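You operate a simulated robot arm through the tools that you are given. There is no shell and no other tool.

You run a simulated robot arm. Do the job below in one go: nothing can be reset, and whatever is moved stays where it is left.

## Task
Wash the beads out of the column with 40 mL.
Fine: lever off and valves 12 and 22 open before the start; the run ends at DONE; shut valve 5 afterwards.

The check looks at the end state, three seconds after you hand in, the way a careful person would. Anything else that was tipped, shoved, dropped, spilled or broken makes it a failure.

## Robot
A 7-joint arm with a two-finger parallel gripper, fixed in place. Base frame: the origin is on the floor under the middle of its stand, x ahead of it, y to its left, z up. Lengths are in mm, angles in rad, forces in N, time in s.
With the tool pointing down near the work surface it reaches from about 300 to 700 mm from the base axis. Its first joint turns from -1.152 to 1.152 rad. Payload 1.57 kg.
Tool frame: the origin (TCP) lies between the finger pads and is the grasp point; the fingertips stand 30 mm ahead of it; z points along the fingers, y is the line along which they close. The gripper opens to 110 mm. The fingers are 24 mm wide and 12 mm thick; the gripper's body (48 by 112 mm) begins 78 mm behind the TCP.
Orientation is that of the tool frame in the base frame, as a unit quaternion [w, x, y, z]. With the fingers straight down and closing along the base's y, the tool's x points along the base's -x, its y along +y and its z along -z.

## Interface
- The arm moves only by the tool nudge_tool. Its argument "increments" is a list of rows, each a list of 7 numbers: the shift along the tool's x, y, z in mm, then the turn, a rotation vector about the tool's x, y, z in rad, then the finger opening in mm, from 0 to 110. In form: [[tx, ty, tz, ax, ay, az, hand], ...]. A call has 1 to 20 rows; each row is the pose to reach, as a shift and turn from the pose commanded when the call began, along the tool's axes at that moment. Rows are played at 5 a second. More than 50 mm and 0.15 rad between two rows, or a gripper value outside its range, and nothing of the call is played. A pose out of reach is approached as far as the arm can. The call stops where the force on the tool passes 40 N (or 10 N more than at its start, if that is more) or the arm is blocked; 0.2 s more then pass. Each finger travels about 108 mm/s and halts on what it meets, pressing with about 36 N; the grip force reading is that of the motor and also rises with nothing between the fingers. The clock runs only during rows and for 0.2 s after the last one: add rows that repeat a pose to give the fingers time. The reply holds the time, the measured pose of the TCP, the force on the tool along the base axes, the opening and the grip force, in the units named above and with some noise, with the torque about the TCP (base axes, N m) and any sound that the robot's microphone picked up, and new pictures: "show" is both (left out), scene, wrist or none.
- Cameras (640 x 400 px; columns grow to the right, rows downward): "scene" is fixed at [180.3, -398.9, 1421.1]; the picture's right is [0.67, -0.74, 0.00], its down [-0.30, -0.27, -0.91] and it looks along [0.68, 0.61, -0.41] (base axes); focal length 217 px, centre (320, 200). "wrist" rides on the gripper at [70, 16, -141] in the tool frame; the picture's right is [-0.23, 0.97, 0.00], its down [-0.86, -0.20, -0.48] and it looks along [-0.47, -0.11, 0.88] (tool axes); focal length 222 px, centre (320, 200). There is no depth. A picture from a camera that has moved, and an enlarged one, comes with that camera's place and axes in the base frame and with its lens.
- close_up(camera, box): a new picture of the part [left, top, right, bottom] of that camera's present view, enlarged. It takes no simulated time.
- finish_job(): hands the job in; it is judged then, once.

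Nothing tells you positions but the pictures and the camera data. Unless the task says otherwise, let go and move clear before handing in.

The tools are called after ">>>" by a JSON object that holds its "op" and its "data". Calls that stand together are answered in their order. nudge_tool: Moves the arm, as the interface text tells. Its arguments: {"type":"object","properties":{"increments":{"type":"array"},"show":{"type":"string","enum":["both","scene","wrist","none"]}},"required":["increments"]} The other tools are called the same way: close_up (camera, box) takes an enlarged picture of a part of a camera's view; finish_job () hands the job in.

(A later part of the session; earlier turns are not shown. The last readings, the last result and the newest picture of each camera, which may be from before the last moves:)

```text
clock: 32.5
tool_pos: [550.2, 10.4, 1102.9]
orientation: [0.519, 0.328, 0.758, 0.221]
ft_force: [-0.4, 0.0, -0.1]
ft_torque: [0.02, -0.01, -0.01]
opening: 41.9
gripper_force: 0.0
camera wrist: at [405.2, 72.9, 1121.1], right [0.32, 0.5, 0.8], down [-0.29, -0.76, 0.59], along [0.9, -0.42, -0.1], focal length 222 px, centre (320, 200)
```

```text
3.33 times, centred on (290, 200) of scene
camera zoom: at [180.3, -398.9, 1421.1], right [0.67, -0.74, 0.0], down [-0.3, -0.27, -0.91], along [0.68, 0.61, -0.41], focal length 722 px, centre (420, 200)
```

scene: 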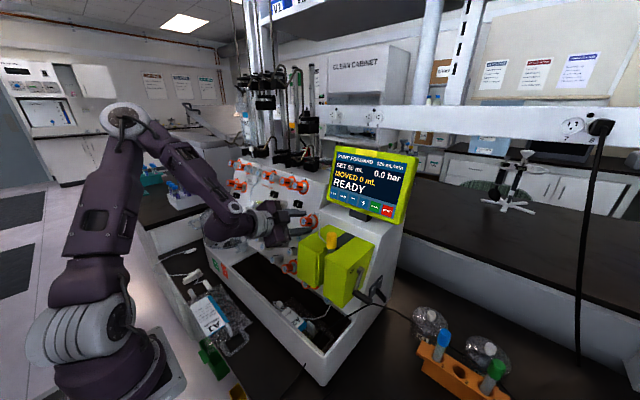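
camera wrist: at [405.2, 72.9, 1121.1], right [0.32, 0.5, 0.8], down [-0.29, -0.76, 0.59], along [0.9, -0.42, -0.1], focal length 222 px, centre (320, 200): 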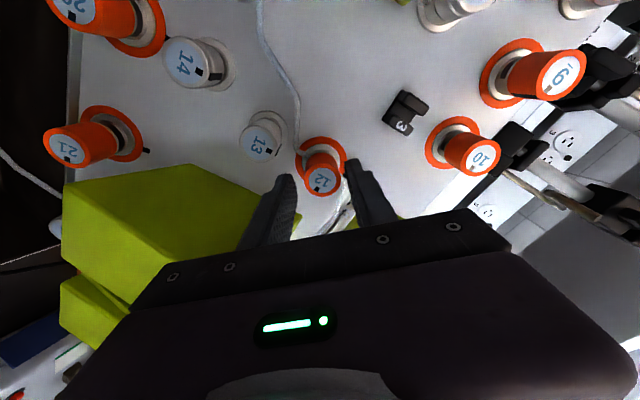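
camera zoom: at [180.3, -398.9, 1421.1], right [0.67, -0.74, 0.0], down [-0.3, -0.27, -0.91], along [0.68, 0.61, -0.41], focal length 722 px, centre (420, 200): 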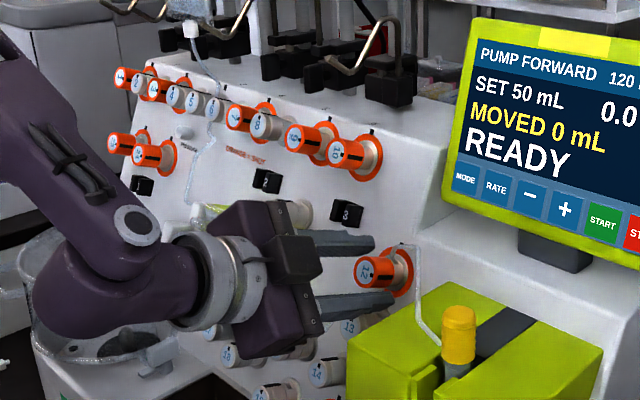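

The fingers flank valve 12's cap. I'll correct 2 mm in y and close on it.

>>> {"op": "nudge_tool", "data": {"increments": [[1.4, 1.4, 1, 0, 0, 0, 42], [1.4, 1.4, 1, 0, 0, 0, 24], [1.4, 1.4, 1, 0, 0, 0, 10], [1.4, 1.4, 1, 0, 0, 0, 10]], "show": "wrist"}}

```text
clock: 33.5
tool_pos: [550.5, 14.3, 1103.6]
orientation: [0.519, 0.326, 0.758, 0.223]
ft_force: [0.9, 3.1, 7.0]
ft_torque: [-0.09, 0.32, -0.21]
opening: 26.3
gripper_force: 37.6
camera wrist: at [405.4, 75.5, 1121.6], right [0.32, 0.5, 0.8], down [-0.29, -0.76, 0.59], along [0.9, -0.42, -0.09], focal length 222 px, centre (320, 200)
```

wrist: 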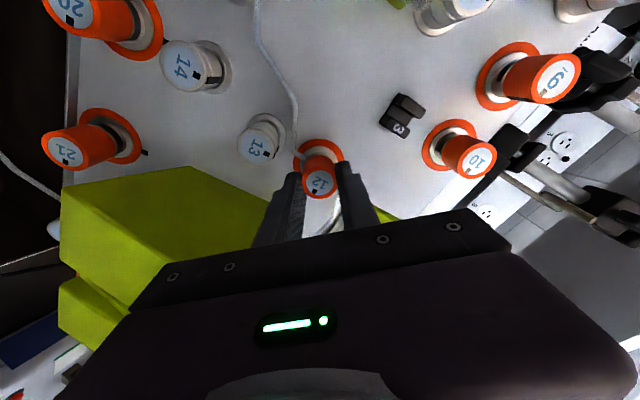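

The grip is well centred. I'll turn valve 12 counter-clockwise through about 87°.

>>> {"op": "nudge_tool", "data": {"increments": [[0, 0, 0, 0, 0, -0.12, 10], [0, 0, 0, 0, 0, -0.24, 10], [0, 0, 0, 0, 0, -0.36, 10], [0, 0, 0, 0, 0, -0.48, 10], [0, 0, 0, 0, 0, -0.6, 10], [0, 0, 0, 0, 0, -0.72, 10], [0, 0, 0, 0, 0, -0.84, 10], [0, 0, 0, 0, 0, -0.96, 10], [0, 0, 0, 0, 0, -1.08, 10], [0, 0, 0, 0, 0, -1.2, 10], [0, 0, 0, 0, 0, -1.32, 10], [0, 0, 0, 0, 0, -1.44, 10], [0, 0, 0, 0, 0, -1.53, 10], [0, 0, 0, 0, 0, -1.53, 10]]}}

>>> {"op": "close_up", "data": {"camera": "wrist", "box": [220, 60, 420, 220]}}

>>> {"op": "close_up", "data": {"camera": "scene", "box": [220, 140, 360, 260]}}

```text
clock: 36.5
tool_pos: [549.1, 14.2, 1102.4]
orientation: [0.526, -0.29, 0.774, -0.198]
ft_force: [10.1, 19.9, -8.5]
ft_torque: [0.34, 0.24, 0.92]
opening: 26.6
gripper_force: 37.3
camera wrist: at [394.6, -19.7, 1096.0], right [-0.17, 0.88, -0.44], down [-0.16, 0.41, 0.9], along [0.97, 0.22, 0.07], focal length 222 px, centre (320, 200)
```

scene: 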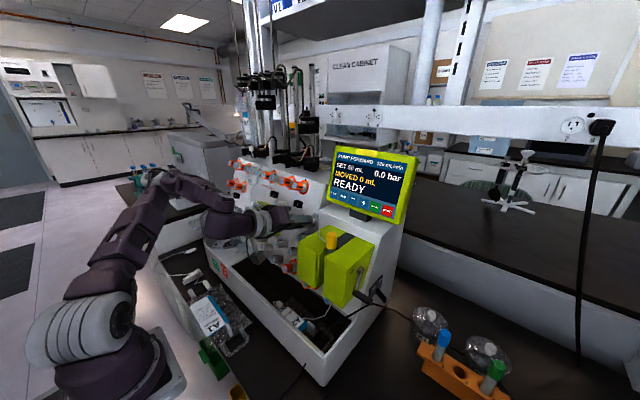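
wrist: 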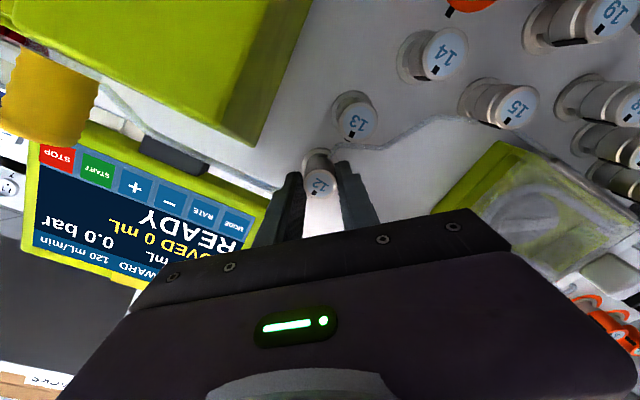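

```text
2.50 times, centred on (320, 140) of wrist
camera zoom: at [394.6, -19.7, 1096.0], right [-0.17, 0.88, -0.44], down [-0.16, 0.41, 0.9], along [0.97, 0.22, 0.07], focal length 555 px, centre (320, 350)
```

zoom: 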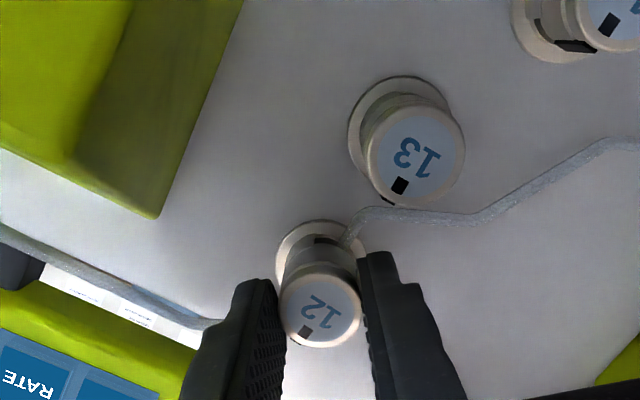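

```text
3.33 times, centred on (290, 200) of scene
camera zoom: at [180.8, -398.2, 1421.2], right [0.67, -0.74, 0.0], down [-0.3, -0.27, -0.91], along [0.68, 0.61, -0.41], focal length 722 px, centre (420, 200)
```

zoom: 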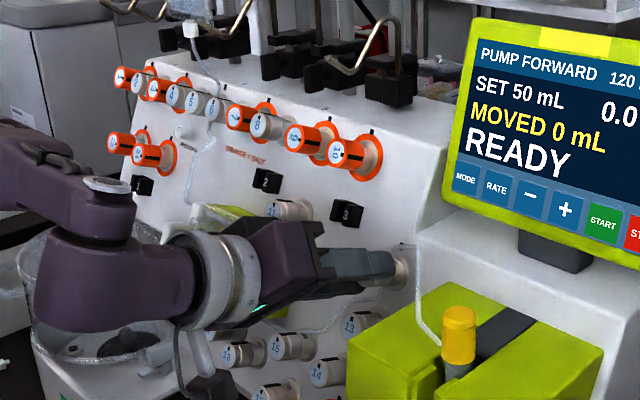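

Valve 12 has turned grey (open), with about 9° left to upright. I'll turn a little more to finish.

>>> {"op": "nudge_tool", "data": {"increments": [[0, 0, 0, 0, 0, -0.07, 10], [0, 0, 0, 0, 0, -0.13, 10], [0, 0, 0, 0, 0, -0.13, 10]], "show": "wrist"}}

>>> {"op": "close_up", "data": {"camera": "wrist", "box": [220, 60, 420, 220]}}

```text
clock: 37.3
tool_pos: [548.1, 13.5, 1104.0]
orientation: [0.512, -0.339, 0.754, -0.232]
ft_force: [4.9, 17.4, -16.8]
ft_torque: [0.48, 0.52, 0.82]
opening: 26.6
gripper_force: 38.0
camera wrist: at [396.2, -27.5, 1100.5], right [-0.21, 0.82, -0.54], down [-0.18, 0.51, 0.84], along [0.96, 0.27, 0.04], focal length 222 px, centre (320, 200)
```

wrist: 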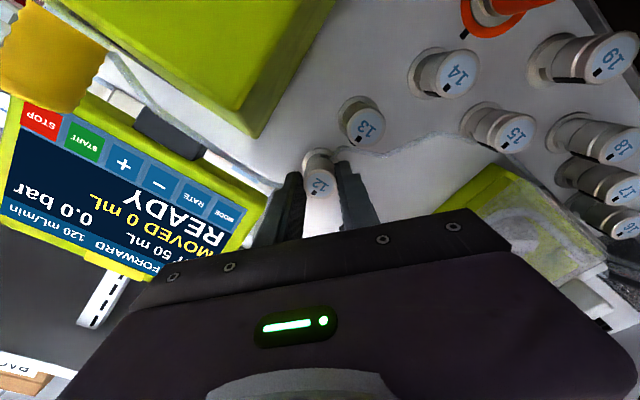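

```text
2.50 times, centred on (320, 140) of wrist
camera zoom: at [396.2, -27.5, 1100.5], right [-0.21, 0.82, -0.54], down [-0.18, 0.51, 0.84], along [0.96, 0.27, 0.04], focal length 555 px, centre (320, 350)
```

zoom: 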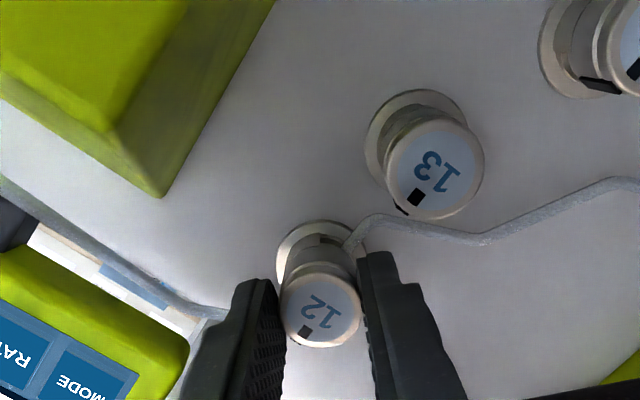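

Valve 12 is now upright and open. I'll release, roll back to neutral around the knob, then retract.

>>> {"op": "nudge_tool", "data": {"increments": [[0, 0, 0, 0, 0, 0, 41], [0, 0, 0, 0, 0, 0, 41], [0, 0, 0, 0, 0, 0.13, 41], [0, 0, 0, 0, 0, 0.26, 41], [0, 0, 0, 0, 0, 0.39, 41], [0, 0, 0, 0, 0, 0.52, 41], [0, 0, 0, 0, 0, 0.65, 41], [0, 0, 0, 0, 0, 0.78, 41], [0, 0, 0, 0, 0, 0.845, 41], [0, 0, -10, 0, 0, 0.845, 41], [0, 0, -20, 0, 0, 0.845, 41], [0, 0, -30, 0, 0, 0.845, 41], [0, 0, -30, 0, 0, 0.845, 41]]}}

>>> {"op": "close_up", "data": {"camera": "wrist", "box": [220, 60, 420, 220]}}

>>> {"op": "close_up", "data": {"camera": "scene", "box": [220, 140, 360, 260]}}

```text
clock: 40.1
tool_pos: [521.6, 16.0, 1114.2]
orientation: [0.564, 0.001, 0.826, -0.002]
ft_force: [-0.9, 0.0, -0.1]
ft_torque: [0.0, 0.01, 0.0]
opening: 40.9
gripper_force: 0.0
camera wrist: at [364.7, 31.1, 1101.2], right [0.09, 0.97, 0.21], down [-0.13, -0.2, 0.97], along [0.99, -0.11, 0.11], focal length 222 px, centre (320, 200)
```

scene: 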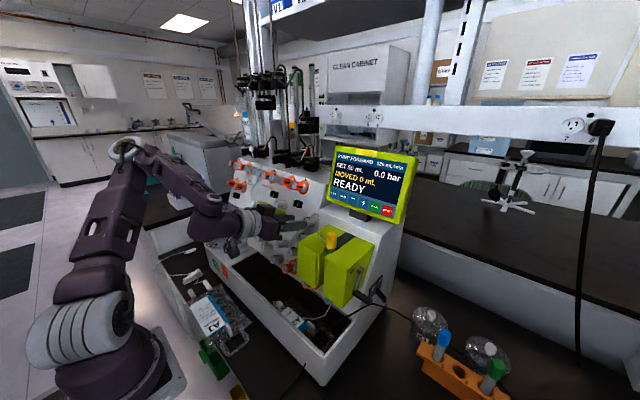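
wrist: 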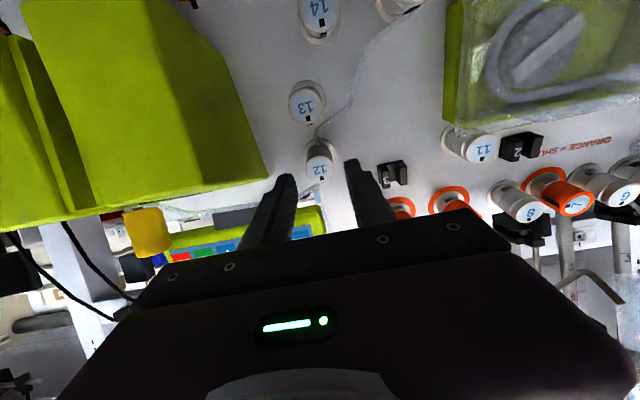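

```text
2.50 times, centred on (320, 140) of wrist
camera zoom: at [364.7, 31.1, 1101.2], right [0.09, 0.97, 0.21], down [-0.13, -0.2, 0.97], along [0.99, -0.11, 0.11], focal length 555 px, centre (320, 350)
```

zoom: 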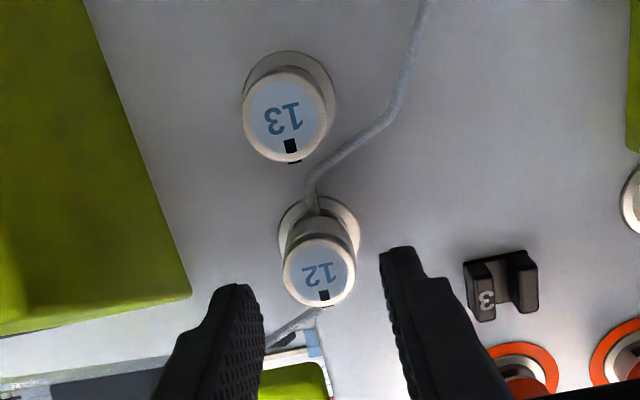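

```text
3.33 times, centred on (290, 200) of scene
camera zoom: at [180.3, -398.9, 1421.1], right [0.67, -0.74, 0.0], down [-0.3, -0.27, -0.91], along [0.68, 0.61, -0.41], focal length 722 px, centre (420, 200)
```

zoom: 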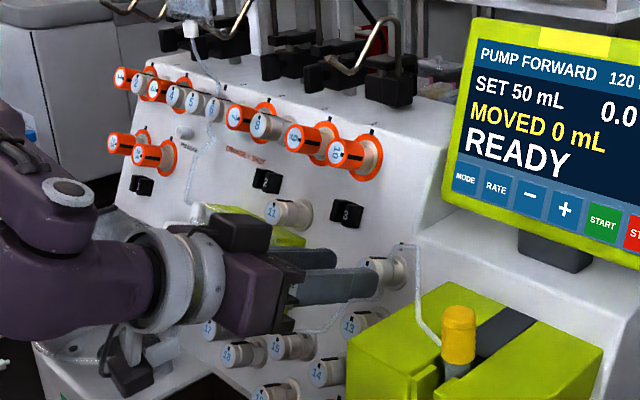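

Valves 12 and 22 are open and the lever is off. I'll close the fingers and move in front of the display's minus button, which I put at about (641.5, -104, 1180.5).

>>> {"op": "nudge_tool", "data": {"increments": [[-4.8, 0, -28.8, 0, 0, 0, 41], [-42.1, -5, -43.4, 0, 0, 0, 20], [-73.6, -35, -45, 0, 0, 0, 0], [-88.4, -70, -34.7, 0, 0, 0, 0], [-93.9, -100, -15.4, 0, 0, 0, 0], [-100.2, -120, 3.6, 0, 0, 0, 0], [-100.2, -120, 3.6, 0, 0, 0, 0]]}}

>>> {"op": "close_up", "data": {"camera": "wrist", "box": [200, 60, 440, 220]}}

>>> {"op": "close_up", "data": {"camera": "scene", "box": [300, 130, 430, 230]}}

```text
clock: 41.7
tool_pos: [562.7, -103.5, 1207.6]
orientation: [0.564, 0.0, 0.826, -0.001]
ft_force: [0.0, 0.0, -1.0]
ft_torque: [0.02, -0.01, 0.01]
opening: 0.0
gripper_force: 20.9
out of reach, approached as far as the arm can: row 1
camera wrist: at [406.0, -87.7, 1195.5], right [0.09, 0.97, 0.21], down [-0.13, -0.2, 0.97], along [0.99, -0.11, 0.11], focal length 222 px, centre (320, 200)
```

scene: 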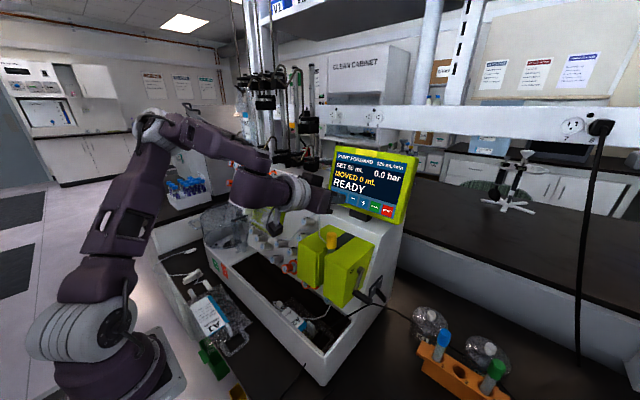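
wrist: 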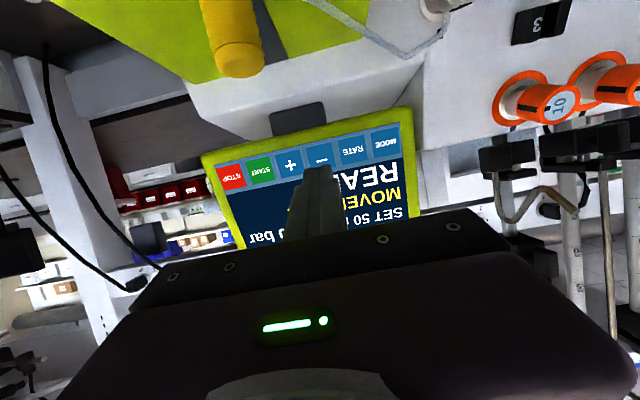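

```text
2.50 times, centred on (320, 140) of wrist
camera zoom: at [406.0, -87.7, 1195.5], right [0.09, 0.97, 0.21], down [-0.13, -0.2, 0.97], along [0.99, -0.11, 0.11], focal length 555 px, centre (320, 350)
```

zoom: 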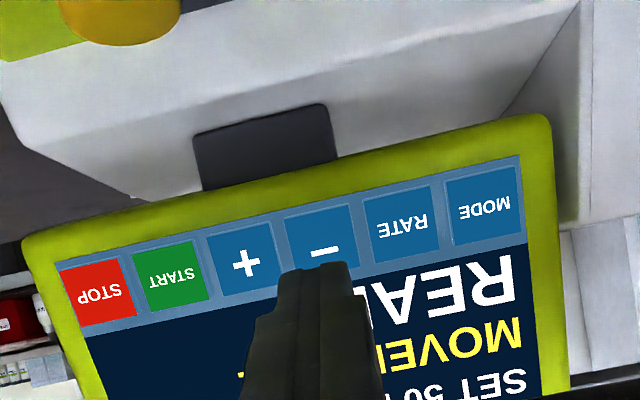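

```text
4.00 times, centred on (365, 180) of scene
camera zoom: at [180.3, -398.9, 1421.1], right [0.67, -0.74, 0.0], down [-0.3, -0.27, -0.91], along [0.68, 0.61, -0.41], focal length 867 px, centre (140, 280)
```

zoom: 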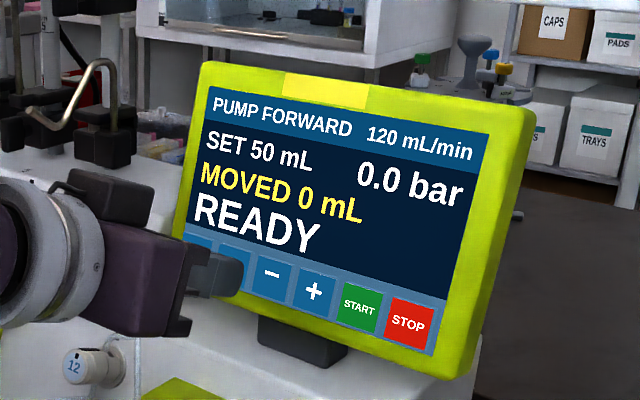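

The closed fingers point at the minus button. I'll approach to about 6 mm away and check the alignment.

>>> {"op": "nudge_tool", "data": {"increments": [[-1.5, 0, 25, 0, 0, 0, 0], [-2, 0, 48, 0, 0, 0, 0], [-2, 0, 48, 0, 0, 0, 0]]}}

>>> {"op": "close_up", "data": {"camera": "wrist", "box": [220, 80, 420, 220]}}

>>> {"op": "close_up", "data": {"camera": "scene", "box": [300, 130, 430, 230]}}

```text
clock: 42.5
tool_pos: [607.3, -107.2, 1191.7]
orientation: [0.564, 0.0, 0.826, -0.001]
ft_force: [-0.3, -0.8, -0.4]
ft_torque: [-0.01, 0.03, -0.01]
opening: 0.0
gripper_force: 20.6
camera wrist: at [449.7, -90.8, 1178.2], right [0.09, 0.97, 0.21], down [-0.13, -0.2, 0.97], along [0.99, -0.11, 0.11], focal length 222 px, centre (320, 200)
```

scene: 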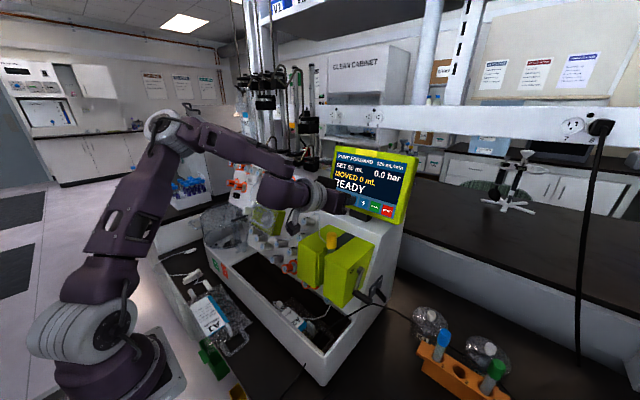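
wrist: 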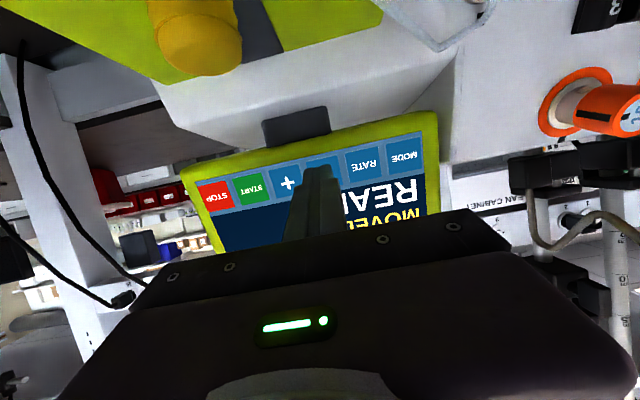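

```text
2.86 times, centred on (320, 150) of wrist
camera zoom: at [449.7, -90.8, 1178.2], right [0.09, 0.97, 0.21], down [-0.13, -0.2, 0.97], along [0.99, -0.11, 0.11], focal length 635 px, centre (320, 343)
```

zoom: 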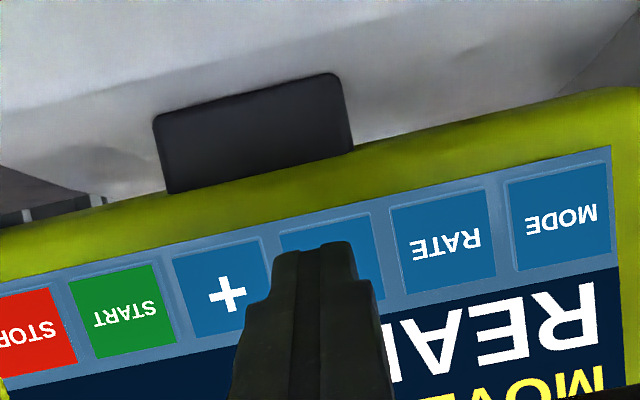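

```text
4.00 times, centred on (365, 180) of scene
camera zoom: at [180.3, -398.9, 1421.1], right [0.67, -0.74, 0.0], down [-0.3, -0.27, -0.91], along [0.68, 0.61, -0.41], focal length 867 px, centre (140, 280)
```

zoom: 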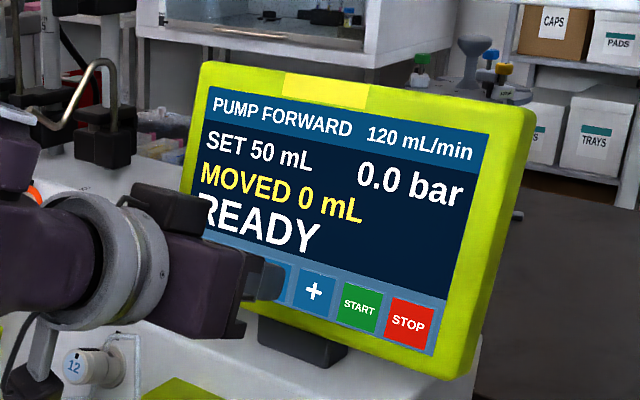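

About 6 mm remain. I'll ease in with small steps and watch the force.

>>> {"op": "nudge_tool", "data": {"increments": [[0, 2, 3, 0, 0, 0, 0], [0, 2, 6, 0, 0, 0, 0], [0, 2, 6, 0, 0, 0, 0]], "show": "scene"}}

>>> {"op": "close_up", "data": {"camera": "scene", "box": [300, 130, 430, 230]}}

```text
clock: 43.3
tool_pos: [612.9, -105.4, 1188.7]
orientation: [0.563, 0.001, 0.826, -0.002]
ft_force: [-1.3, 1.2, -0.5]
ft_torque: [0.0, 0.0, -0.01]
opening: 0.0
gripper_force: 21.1
heard: click
```

scene: 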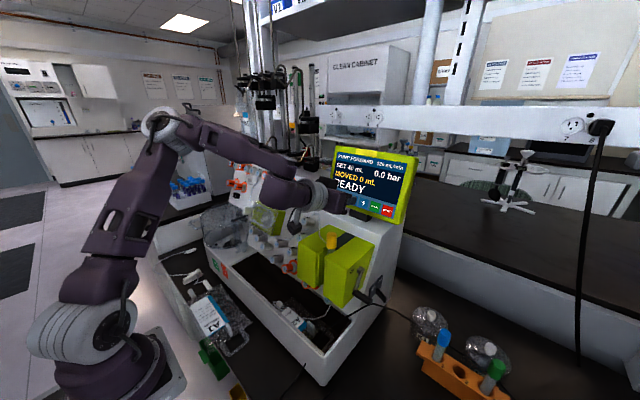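

```text
4.00 times, centred on (365, 180) of scene
camera zoom: at [180.3, -398.9, 1421.1], right [0.67, -0.74, 0.0], down [-0.3, -0.27, -0.91], along [0.68, 0.61, -0.41], focal length 867 px, centre (140, 280)
```

zoom: 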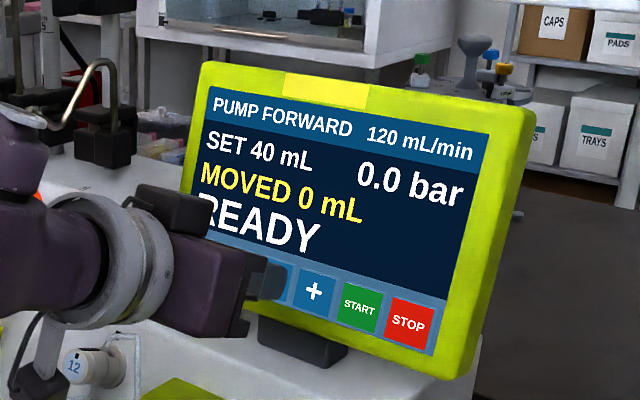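

A click was heard and the display reads SET 40 mL. I'll retract straight back.

>>> {"op": "nudge_tool", "data": {"increments": [[0, 0, -15, 0, 0, 0, 0], [0, 0, -35, 0, 0, 0, 0], [0, 0, -35, 0, 0, 0, 0]]}}

>>> {"op": "close_up", "data": {"camera": "scene", "box": [300, 130, 430, 230]}}

>>> {"op": "close_up", "data": {"camera": "scene", "box": [220, 150, 360, 310]}}

>>> {"op": "close_up", "data": {"camera": "scene", "box": [310, 220, 410, 310]}}

```text
clock: 44.1
tool_pos: [580.8, -104.9, 1202.9]
orientation: [0.563, 0.001, 0.826, -0.002]
ft_force: [0.5, -0.3, 1.1]
ft_torque: [0.02, 0.01, 0.0]
opening: 0.0
gripper_force: 21.8
camera wrist: at [423.5, -87.7, 1189.7], right [0.09, 0.97, 0.21], down [-0.13, -0.2, 0.97], along [0.99, -0.11, 0.11], focal length 222 px, centre (320, 200)
```

scene: 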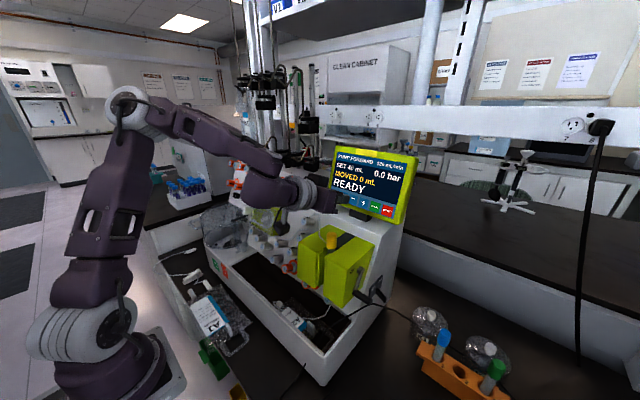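
wrist: 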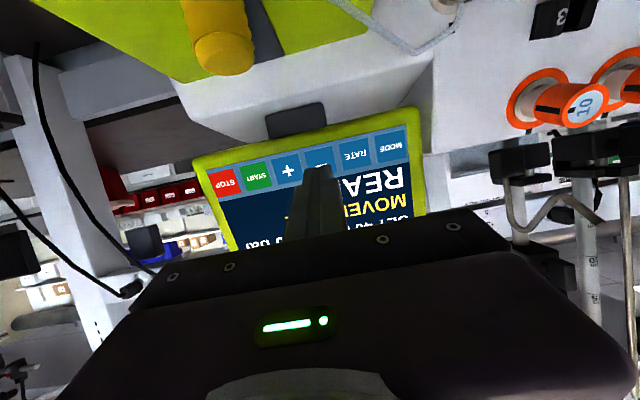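

```text
4.00 times, centred on (365, 180) of scene
camera zoom: at [180.3, -398.9, 1421.1], right [0.67, -0.74, 0.0], down [-0.3, -0.27, -0.91], along [0.68, 0.61, -0.41], focal length 867 px, centre (140, 280)
```

zoom: 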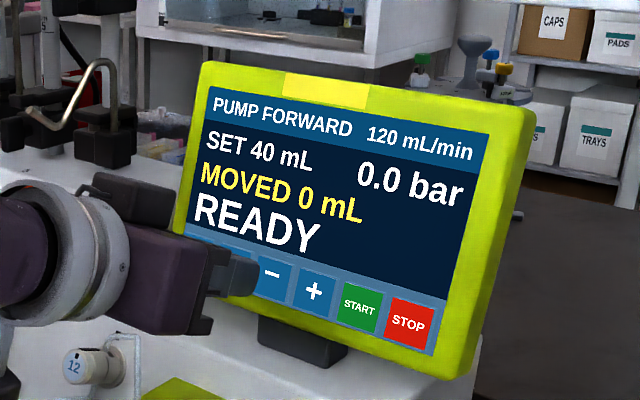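

```text
2.50 times, centred on (290, 230) of scene
camera zoom: at [180.3, -398.9, 1421.1], right [0.67, -0.74, 0.0], down [-0.3, -0.27, -0.91], along [0.68, 0.61, -0.41], focal length 542 px, centre (395, 125)
```

zoom: 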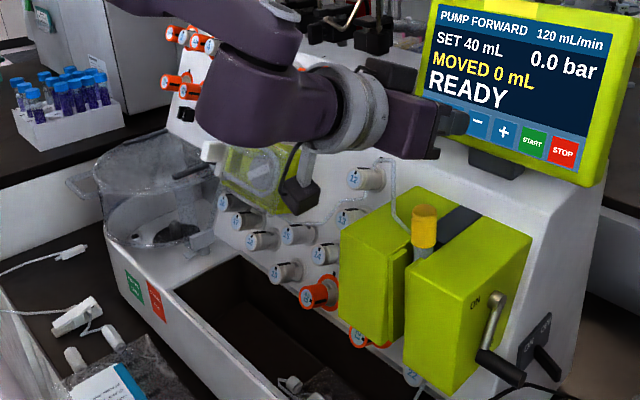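

```text
4.44 times, centred on (360, 265) of scene
camera zoom: at [180.3, -398.9, 1421.1], right [0.67, -0.74, 0.0], down [-0.3, -0.27, -0.91], along [0.68, 0.61, -0.41], focal length 963 px, centre (142, -89)
```

zoom: 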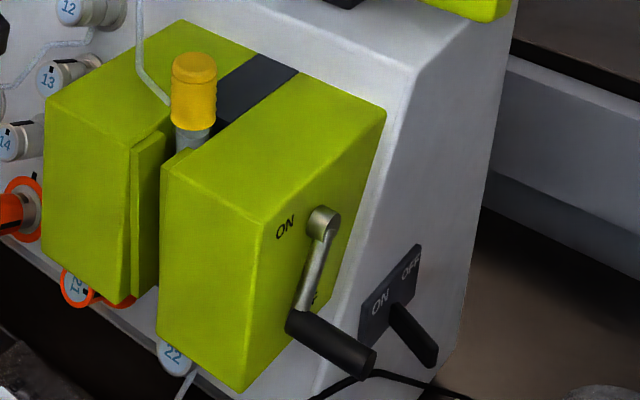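

Everything is set: lever off, 12 and 22 open, SET 40 mL. I'll shift to START, two buttons toward −y, and check alignment before pressing.

>>> {"op": "nudge_tool", "data": {"increments": [[0, -33, 0, 0, 0, 0, 0], [0, -66, 0, 0, 0, 0, 0], [0, -66, 20, 0, 0, 0, 0], [0, -66, 20, 0, 0, 0, 0]]}}

>>> {"op": "close_up", "data": {"camera": "wrist", "box": [220, 80, 420, 220]}}

>>> {"op": "close_up", "data": {"camera": "scene", "box": [300, 130, 430, 230]}}

```text
clock: 45.1
tool_pos: [597.8, -170.0, 1195.0]
orientation: [0.564, 0.0, 0.826, -0.002]
ft_force: [1.5, -0.2, 0.2]
ft_torque: [-0.01, -0.02, -0.01]
opening: 0.0
gripper_force: 21.7
camera wrist: at [440.4, -154.7, 1180.2], right [0.09, 0.97, 0.21], down [-0.13, -0.2, 0.97], along [0.99, -0.11, 0.11], focal length 222 px, centre (320, 200)
```

scene: 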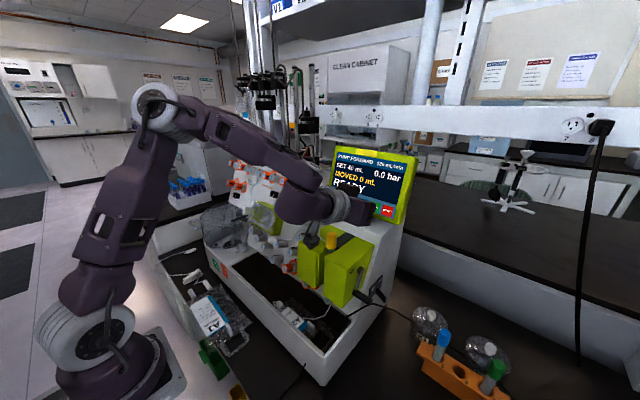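
wrist: 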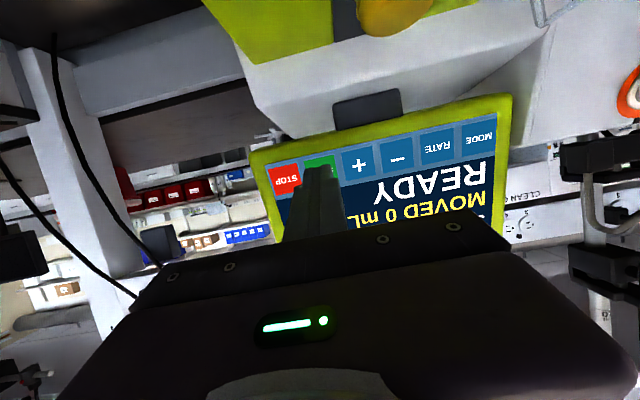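

```text
2.86 times, centred on (320, 150) of wrist
camera zoom: at [440.4, -154.7, 1180.2], right [0.09, 0.97, 0.21], down [-0.13, -0.2, 0.97], along [0.99, -0.11, 0.11], focal length 635 px, centre (320, 343)
```

zoom: 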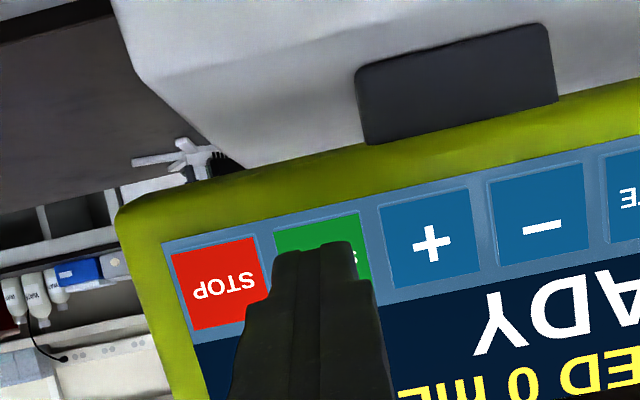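

```text
4.00 times, centred on (365, 180) of scene
camera zoom: at [180.3, -398.9, 1421.1], right [0.67, -0.74, 0.0], down [-0.3, -0.27, -0.91], along [0.68, 0.61, -0.41], focal length 867 px, centre (140, 280)
```

zoom: 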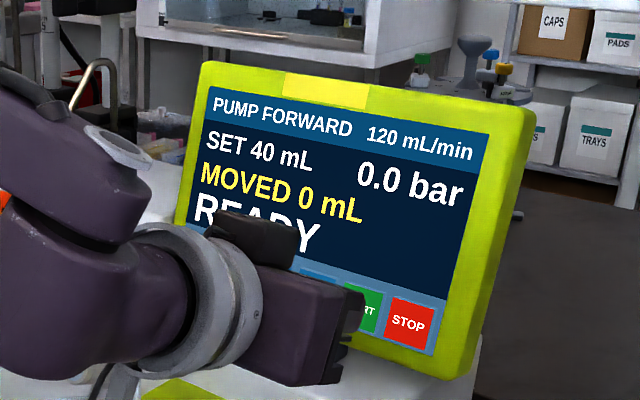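

START is centred under the fingertip and contact should be about 15 mm ahead. I'll press.

>>> {"op": "nudge_tool", "data": {"increments": [[0, 0, 8, 0, 0, 0, 0], [0, 0, 13, 0, 0, 0, 0], [0, 0, 15.5, 0, 0, 0, 0], [0, 0, 15.5, 0, 0, 0, 0]], "show": "scene"}}

>>> {"op": "close_up", "data": {"camera": "scene", "box": [300, 130, 430, 230]}}

```text
clock: 46.1
tool_pos: [612.6, -170.4, 1188.8]
orientation: [0.563, 0.001, 0.827, -0.002]
ft_force: [-1.3, 0.0, 0.3]
ft_torque: [0.0, 0.04, 0.01]
opening: 0.0
gripper_force: 20.9
```

scene: 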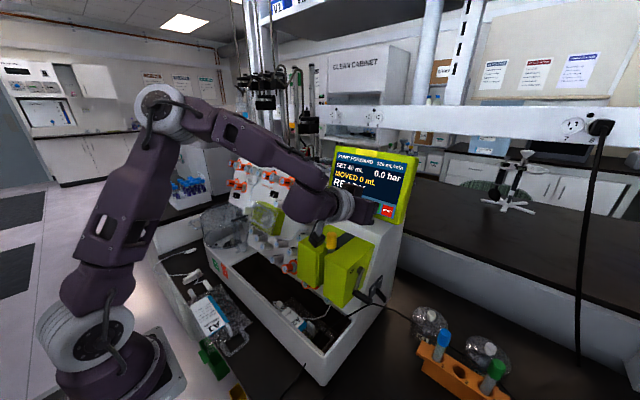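

```text
4.00 times, centred on (365, 180) of scene
camera zoom: at [180.3, -398.9, 1421.1], right [0.67, -0.74, 0.0], down [-0.3, -0.27, -0.91], along [0.68, 0.61, -0.41], focal length 867 px, centre (140, 280)
```

zoom: 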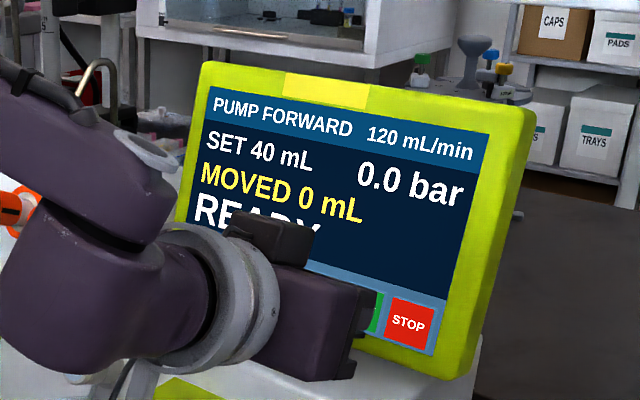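

No click yet, so I'll ease in another couple of millimetres.

>>> {"op": "nudge_tool", "data": {"increments": [[0, 0, 1.2, 0, 0, 0, 0], [0, 0, 2.2, 0, 0, 0, 0], [0, 0, 2.2, 0, 0, 0, 0]], "show": "scene"}}

>>> {"op": "close_up", "data": {"camera": "scene", "box": [300, 130, 430, 230]}}

```text
clock: 46.9
tool_pos: [614.4, -169.5, 1188.6]
orientation: [0.563, 0.0, 0.826, -0.001]
ft_force: [-1.6, 1.0, 1.2]
ft_torque: [0.02, -0.03, 0.02]
opening: 0.0
gripper_force: 20.9
heard: click
```

scene: 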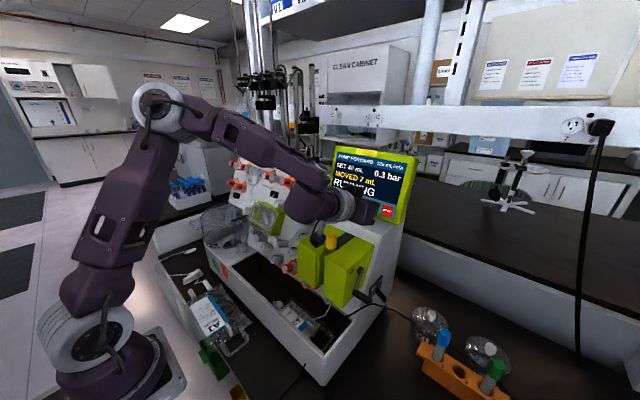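

```text
4.00 times, centred on (365, 180) of scene
camera zoom: at [180.2, -398.9, 1421.1], right [0.67, -0.74, 0.0], down [-0.3, -0.27, -0.91], along [0.68, 0.61, -0.41], focal length 867 px, centre (140, 280)
```

zoom: 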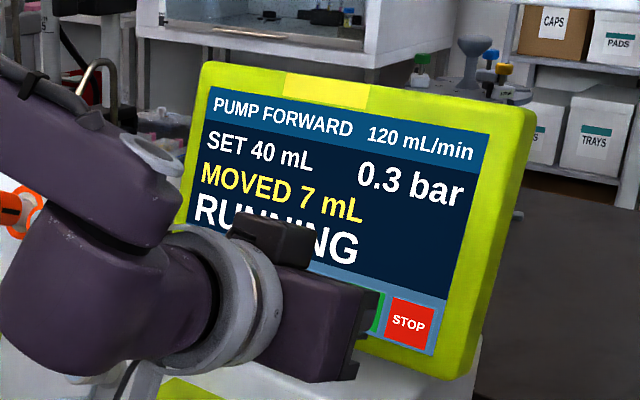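

It's RUNNING at 0.3 bar with 7 mL moved. I'll retract straight back and watch.

>>> {"op": "nudge_tool", "data": {"increments": [[0, 0, -15, 0, 0, 0, 0], [0, 0, -40, 0, 0, 0, 0], [0, 0, -60, 0, 0, 0, 0], [0, 0, -60, 0, 0, 0, 0]]}}

>>> {"op": "close_up", "data": {"camera": "scene", "box": [300, 130, 430, 230]}}

```text
clock: 47.9
tool_pos: [560.3, -172.6, 1211.3]
orientation: [0.563, 0.001, 0.826, -0.002]
ft_force: [0.4, 0.8, -0.6]
ft_torque: [-0.01, -0.01, -0.04]
opening: 0.0
gripper_force: 21.5
camera wrist: at [403.9, -155.9, 1196.6], right [0.09, 0.97, 0.21], down [-0.13, -0.2, 0.97], along [0.99, -0.11, 0.11], focal length 222 px, centre (320, 200)
```

scene: 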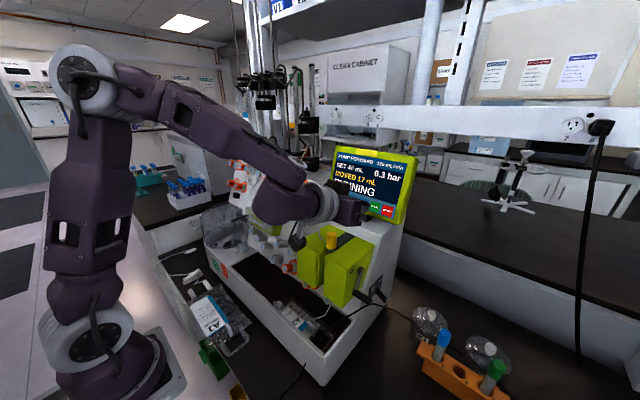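
wrist: 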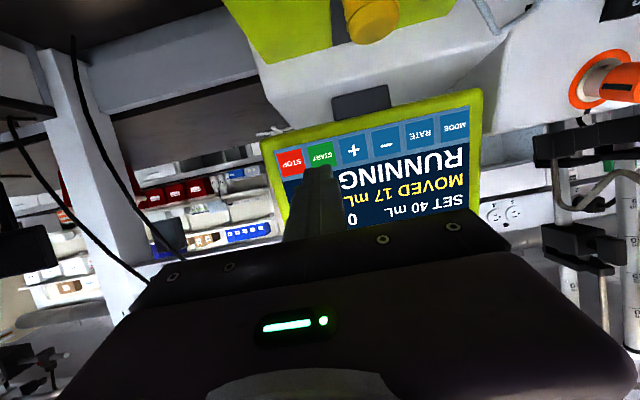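

```text
4.00 times, centred on (365, 180) of scene
camera zoom: at [180.3, -398.9, 1421.1], right [0.67, -0.74, 0.0], down [-0.3, -0.27, -0.91], along [0.68, 0.61, -0.41], focal length 867 px, centre (140, 280)
```

zoom: 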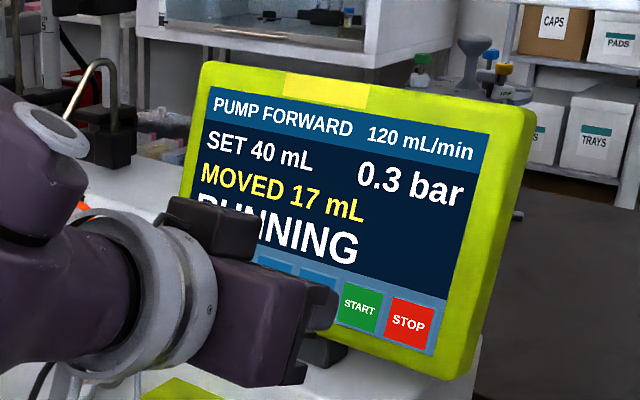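

It's pumping normally at about 10 mL per simulated second. While it runs I'll back off and travel high across the front toward valve 5, staying clear of the panel.

>>> {"op": "nudge_tool", "data": {"increments": [[-4, 20, -44.5, 0, 0, 0, 0], [-5.2, 50, -82.6, 0, 0, 0, 0], [-10.8, 90, -95.6, 0, 0, 0, 0], [-13.7, 135, -102, 0, 0, 0, 0], [-13.7, 180, -102, 0, 0, 0, 0], [-13.7, 225, -102, 0, 0, 0, 0], [-13.7, 225, -102, 0, 0, 0, 0], [-13.7, 225, -102, 0, 0, 0, 0], [-13.7, 225, -102, 0, 0, 0, 0], [-13.7, 225, -102, 0, 0, 0, 0], [-13.7, 225, -102, 0, 0, 0, 0]]}}

>>> {"op": "close_up", "data": {"camera": "scene", "box": [300, 130, 430, 230]}}

```text
clock: 50.3
tool_pos: [469.9, 54.2, 1257.0]
orientation: [0.563, 0.001, 0.826, -0.001]
ft_force: [0.4, -0.1, 0.2]
ft_torque: [0.0, 0.02, 0.01]
opening: 0.0
gripper_force: 21.2
camera wrist: at [312.1, 69.7, 1243.3], right [0.09, 0.97, 0.21], down [-0.13, -0.2, 0.97], along [0.99, -0.11, 0.11], focal length 222 px, centre (320, 200)
```

scene: 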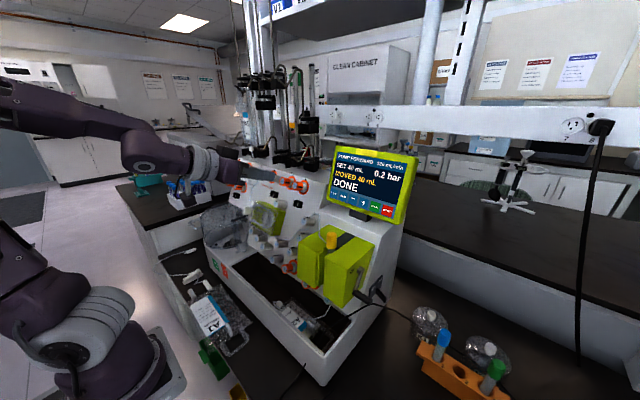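
wrist: 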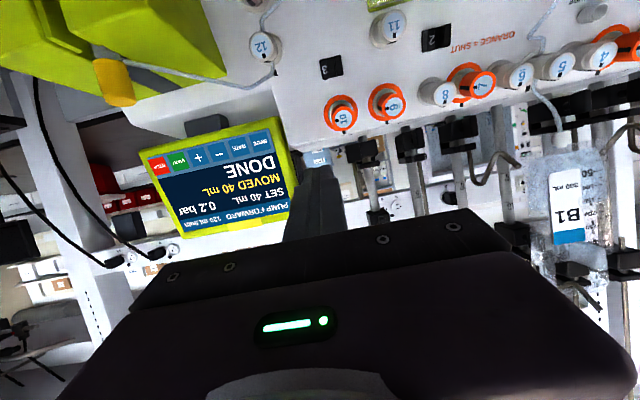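

```text
4.00 times, centred on (365, 180) of scene
camera zoom: at [180.3, -398.9, 1421.1], right [0.67, -0.74, 0.0], down [-0.3, -0.27, -0.91], along [0.68, 0.61, -0.41], focal length 867 px, centre (140, 280)
```

zoom: 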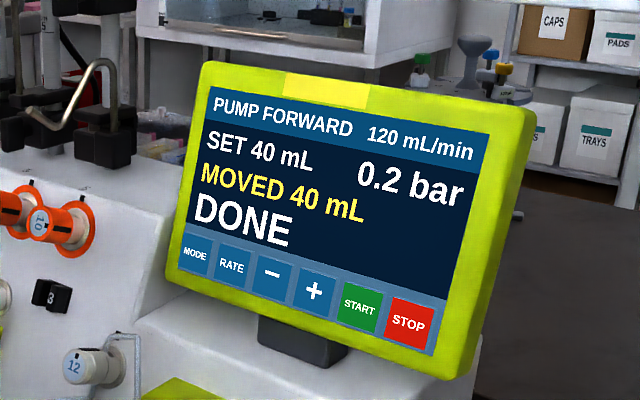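

DONE shows 40 mL moved. Now valve 5; I'll zoom in on that area.

>>> {"op": "close_up", "data": {"camera": "wrist", "box": [440, 0, 640, 130]}}

>>> {"op": "close_up", "data": {"camera": "scene", "box": [225, 140, 315, 210]}}

```text
3.08 times, centred on (540, 65) of wrist
camera zoom: at [312.1, 69.7, 1243.3], right [0.09, 0.97, 0.21], down [-0.13, -0.2, 0.97], along [0.99, -0.11, 0.11], focal length 684 px, centre (-357, 615)
```

zoom: 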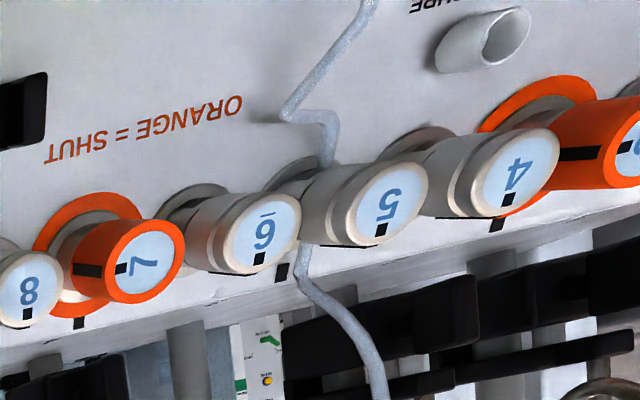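

```text
5.71 times, centred on (270, 175) of scene
camera zoom: at [180.3, -398.9, 1421.1], right [0.67, -0.74, 0.0], down [-0.3, -0.27, -0.91], along [0.68, 0.61, -0.41], focal length 1239 px, centre (606, 343)
```

zoom: 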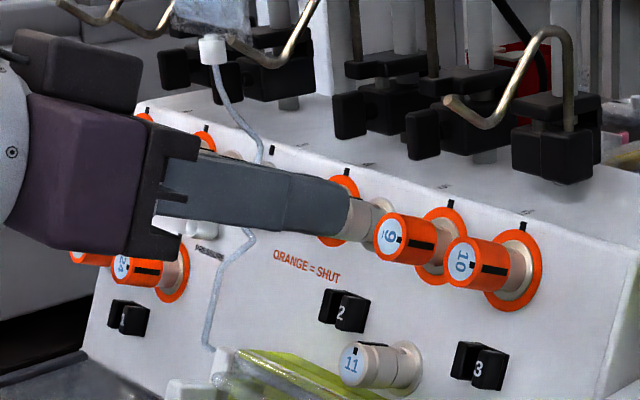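

Valve 5 is at about (596, 331, 1184). The tube runs through its base and valves 4 and 6 are about 41 mm away on each side. I'll move across to stand in front of it.

>>> {"op": "nudge_tool", "data": {"increments": [[2.8, 39.6, 2.6, 0, 0, 0, 10], [5.6, 79.1, 5.3, 0, 0, 0, 20], [8.4, 118.7, 7.9, 0, 0, 0, 30], [11.2, 158.3, 10.5, 0, 0, 0, 38], [14, 197.9, 13.1, 0, 0, 0, 38], [16.8, 237.4, 15.8, 0, 0, 0, 38], [19.6, 277, 18.4, 0, 0, 0, 38], [19.6, 277, 18.4, 0, 0, 0, 38]]}}

>>> {"op": "close_up", "data": {"camera": "wrist", "box": [220, 40, 420, 200]}}

```text
clock: 52.1
tool_pos: [471.2, 339.3, 1231.6]
orientation: [0.565, -0.001, 0.825, 0.0]
ft_force: [0.5, -0.1, 0.4]
ft_torque: [-0.03, -0.01, 0.0]
opening: 37.9
gripper_force: 0.0
out of reach, approached as far as the arm can: row 7, 8
camera wrist: at [314.7, 354.1, 1217.3], right [0.08, 0.97, 0.21], down [-0.13, -0.2, 0.97], along [0.99, -0.11, 0.11], focal length 222 px, centre (320, 200)
```

scene: 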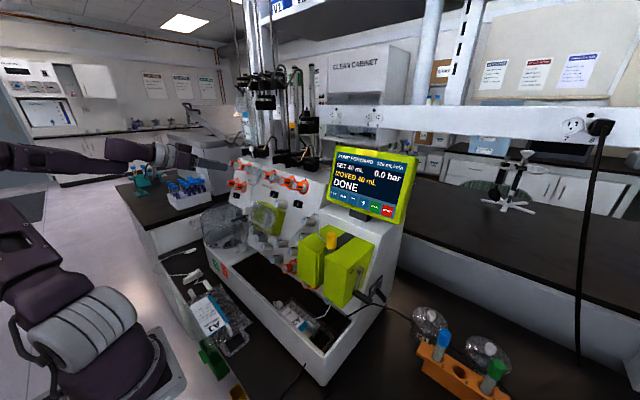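
wrist: 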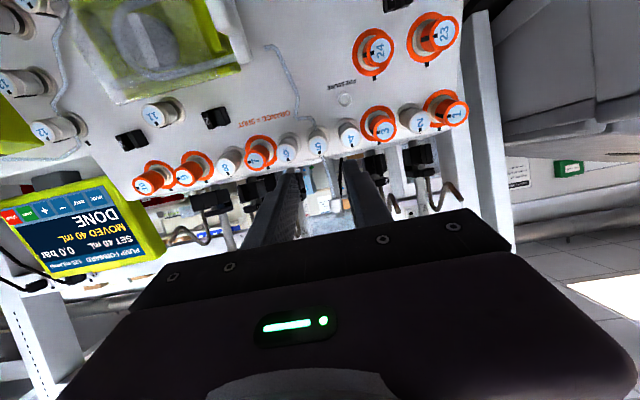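

```text
2.50 times, centred on (320, 120) of wrist
camera zoom: at [314.7, 354.1, 1217.3], right [0.08, 0.97, 0.21], down [-0.13, -0.2, 0.97], along [0.99, -0.11, 0.11], focal length 555 px, centre (320, 400)
```

zoom: 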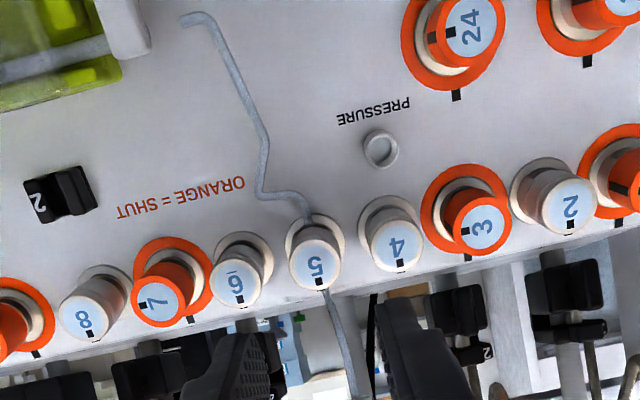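

Valve 5's cap measures (596, 335, 1182). I'll approach to 60 mm out on its axis while rolling +45°, so that the clockwise turn passes through vertical and stays clear of valves 4 and 6.

>>> {"op": "nudge_tool", "data": {"increments": [[0, -0.7, 10, 0, 0, 0.13, 36], [0.2, -1.4, 22, 0, 0, 0.26, 36], [0.3, -2.1, 35, 0, 0, 0.39, 36], [0.5, -2.9, 48, 0, 0, 0.52, 36], [0.6, -3.6, 61, 0, 0, 0.65, 36], [0.7, -4.3, 74.3, 0, 0, 0.78, 36], [0.7, -4.3, 74.3, 0, 0, 0.78, 36]]}}

>>> {"op": "close_up", "data": {"camera": "wrist", "box": [220, 40, 420, 200]}}

>>> {"op": "close_up", "data": {"camera": "scene", "box": [190, 120, 320, 220]}}

```text
clock: 53.7
tool_pos: [460.1, 364.4, 1200.8]
orientation: [0.534, 0.294, 0.764, 0.21]
ft_force: [-0.2, 0.1, -0.2]
ft_torque: [0.03, 0.0, -0.01]
opening: 36.0
gripper_force: 0.0
out of reach, approached as far as the arm can: row 1, 2, 3, 4, 5, 6, 7
camera wrist: at [314.5, 421.1, 1211.9], right [0.28, 0.57, 0.78], down [-0.28, -0.73, 0.63], along [0.92, -0.39, -0.04], focal length 222 px, centre (320, 200)
```

scene: 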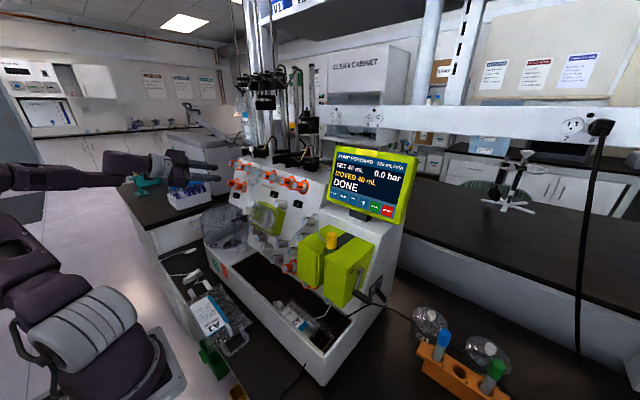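
wrist: 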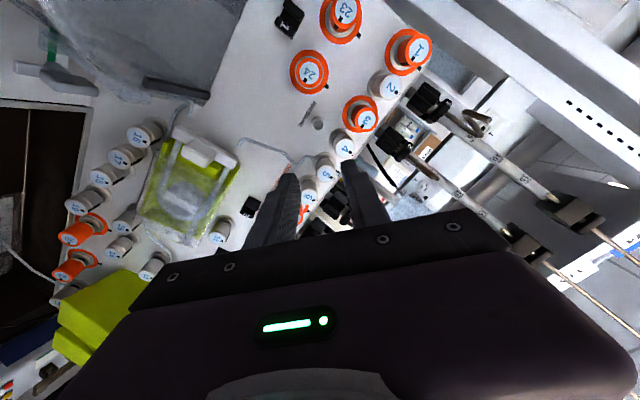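

```text
2.50 times, centred on (320, 120) of wrist
camera zoom: at [314.5, 421.1, 1211.9], right [0.28, 0.57, 0.78], down [-0.28, -0.73, 0.63], along [0.92, -0.39, -0.04], focal length 555 px, centre (320, 400)
```

zoom: 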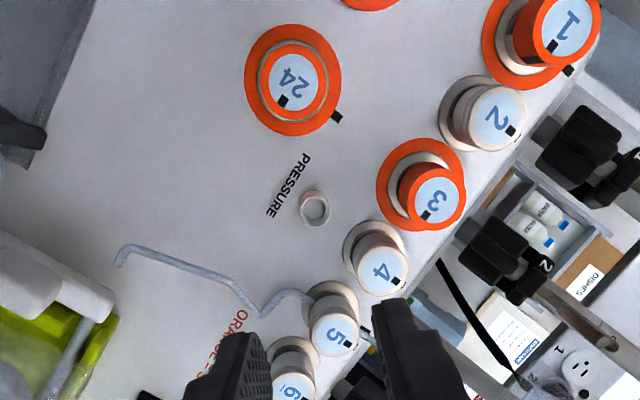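

```text
4.00 times, centred on (255, 170) of scene
camera zoom: at [180.3, -398.9, 1421.1], right [0.67, -0.74, 0.0], down [-0.3, -0.27, -0.91], along [0.68, 0.61, -0.41], focal length 867 px, centre (580, 320)
```

zoom: 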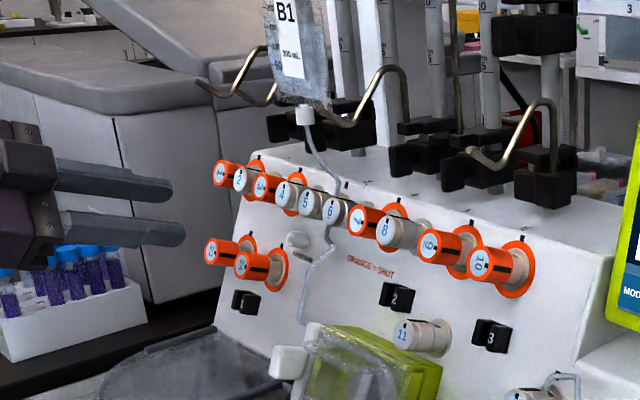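

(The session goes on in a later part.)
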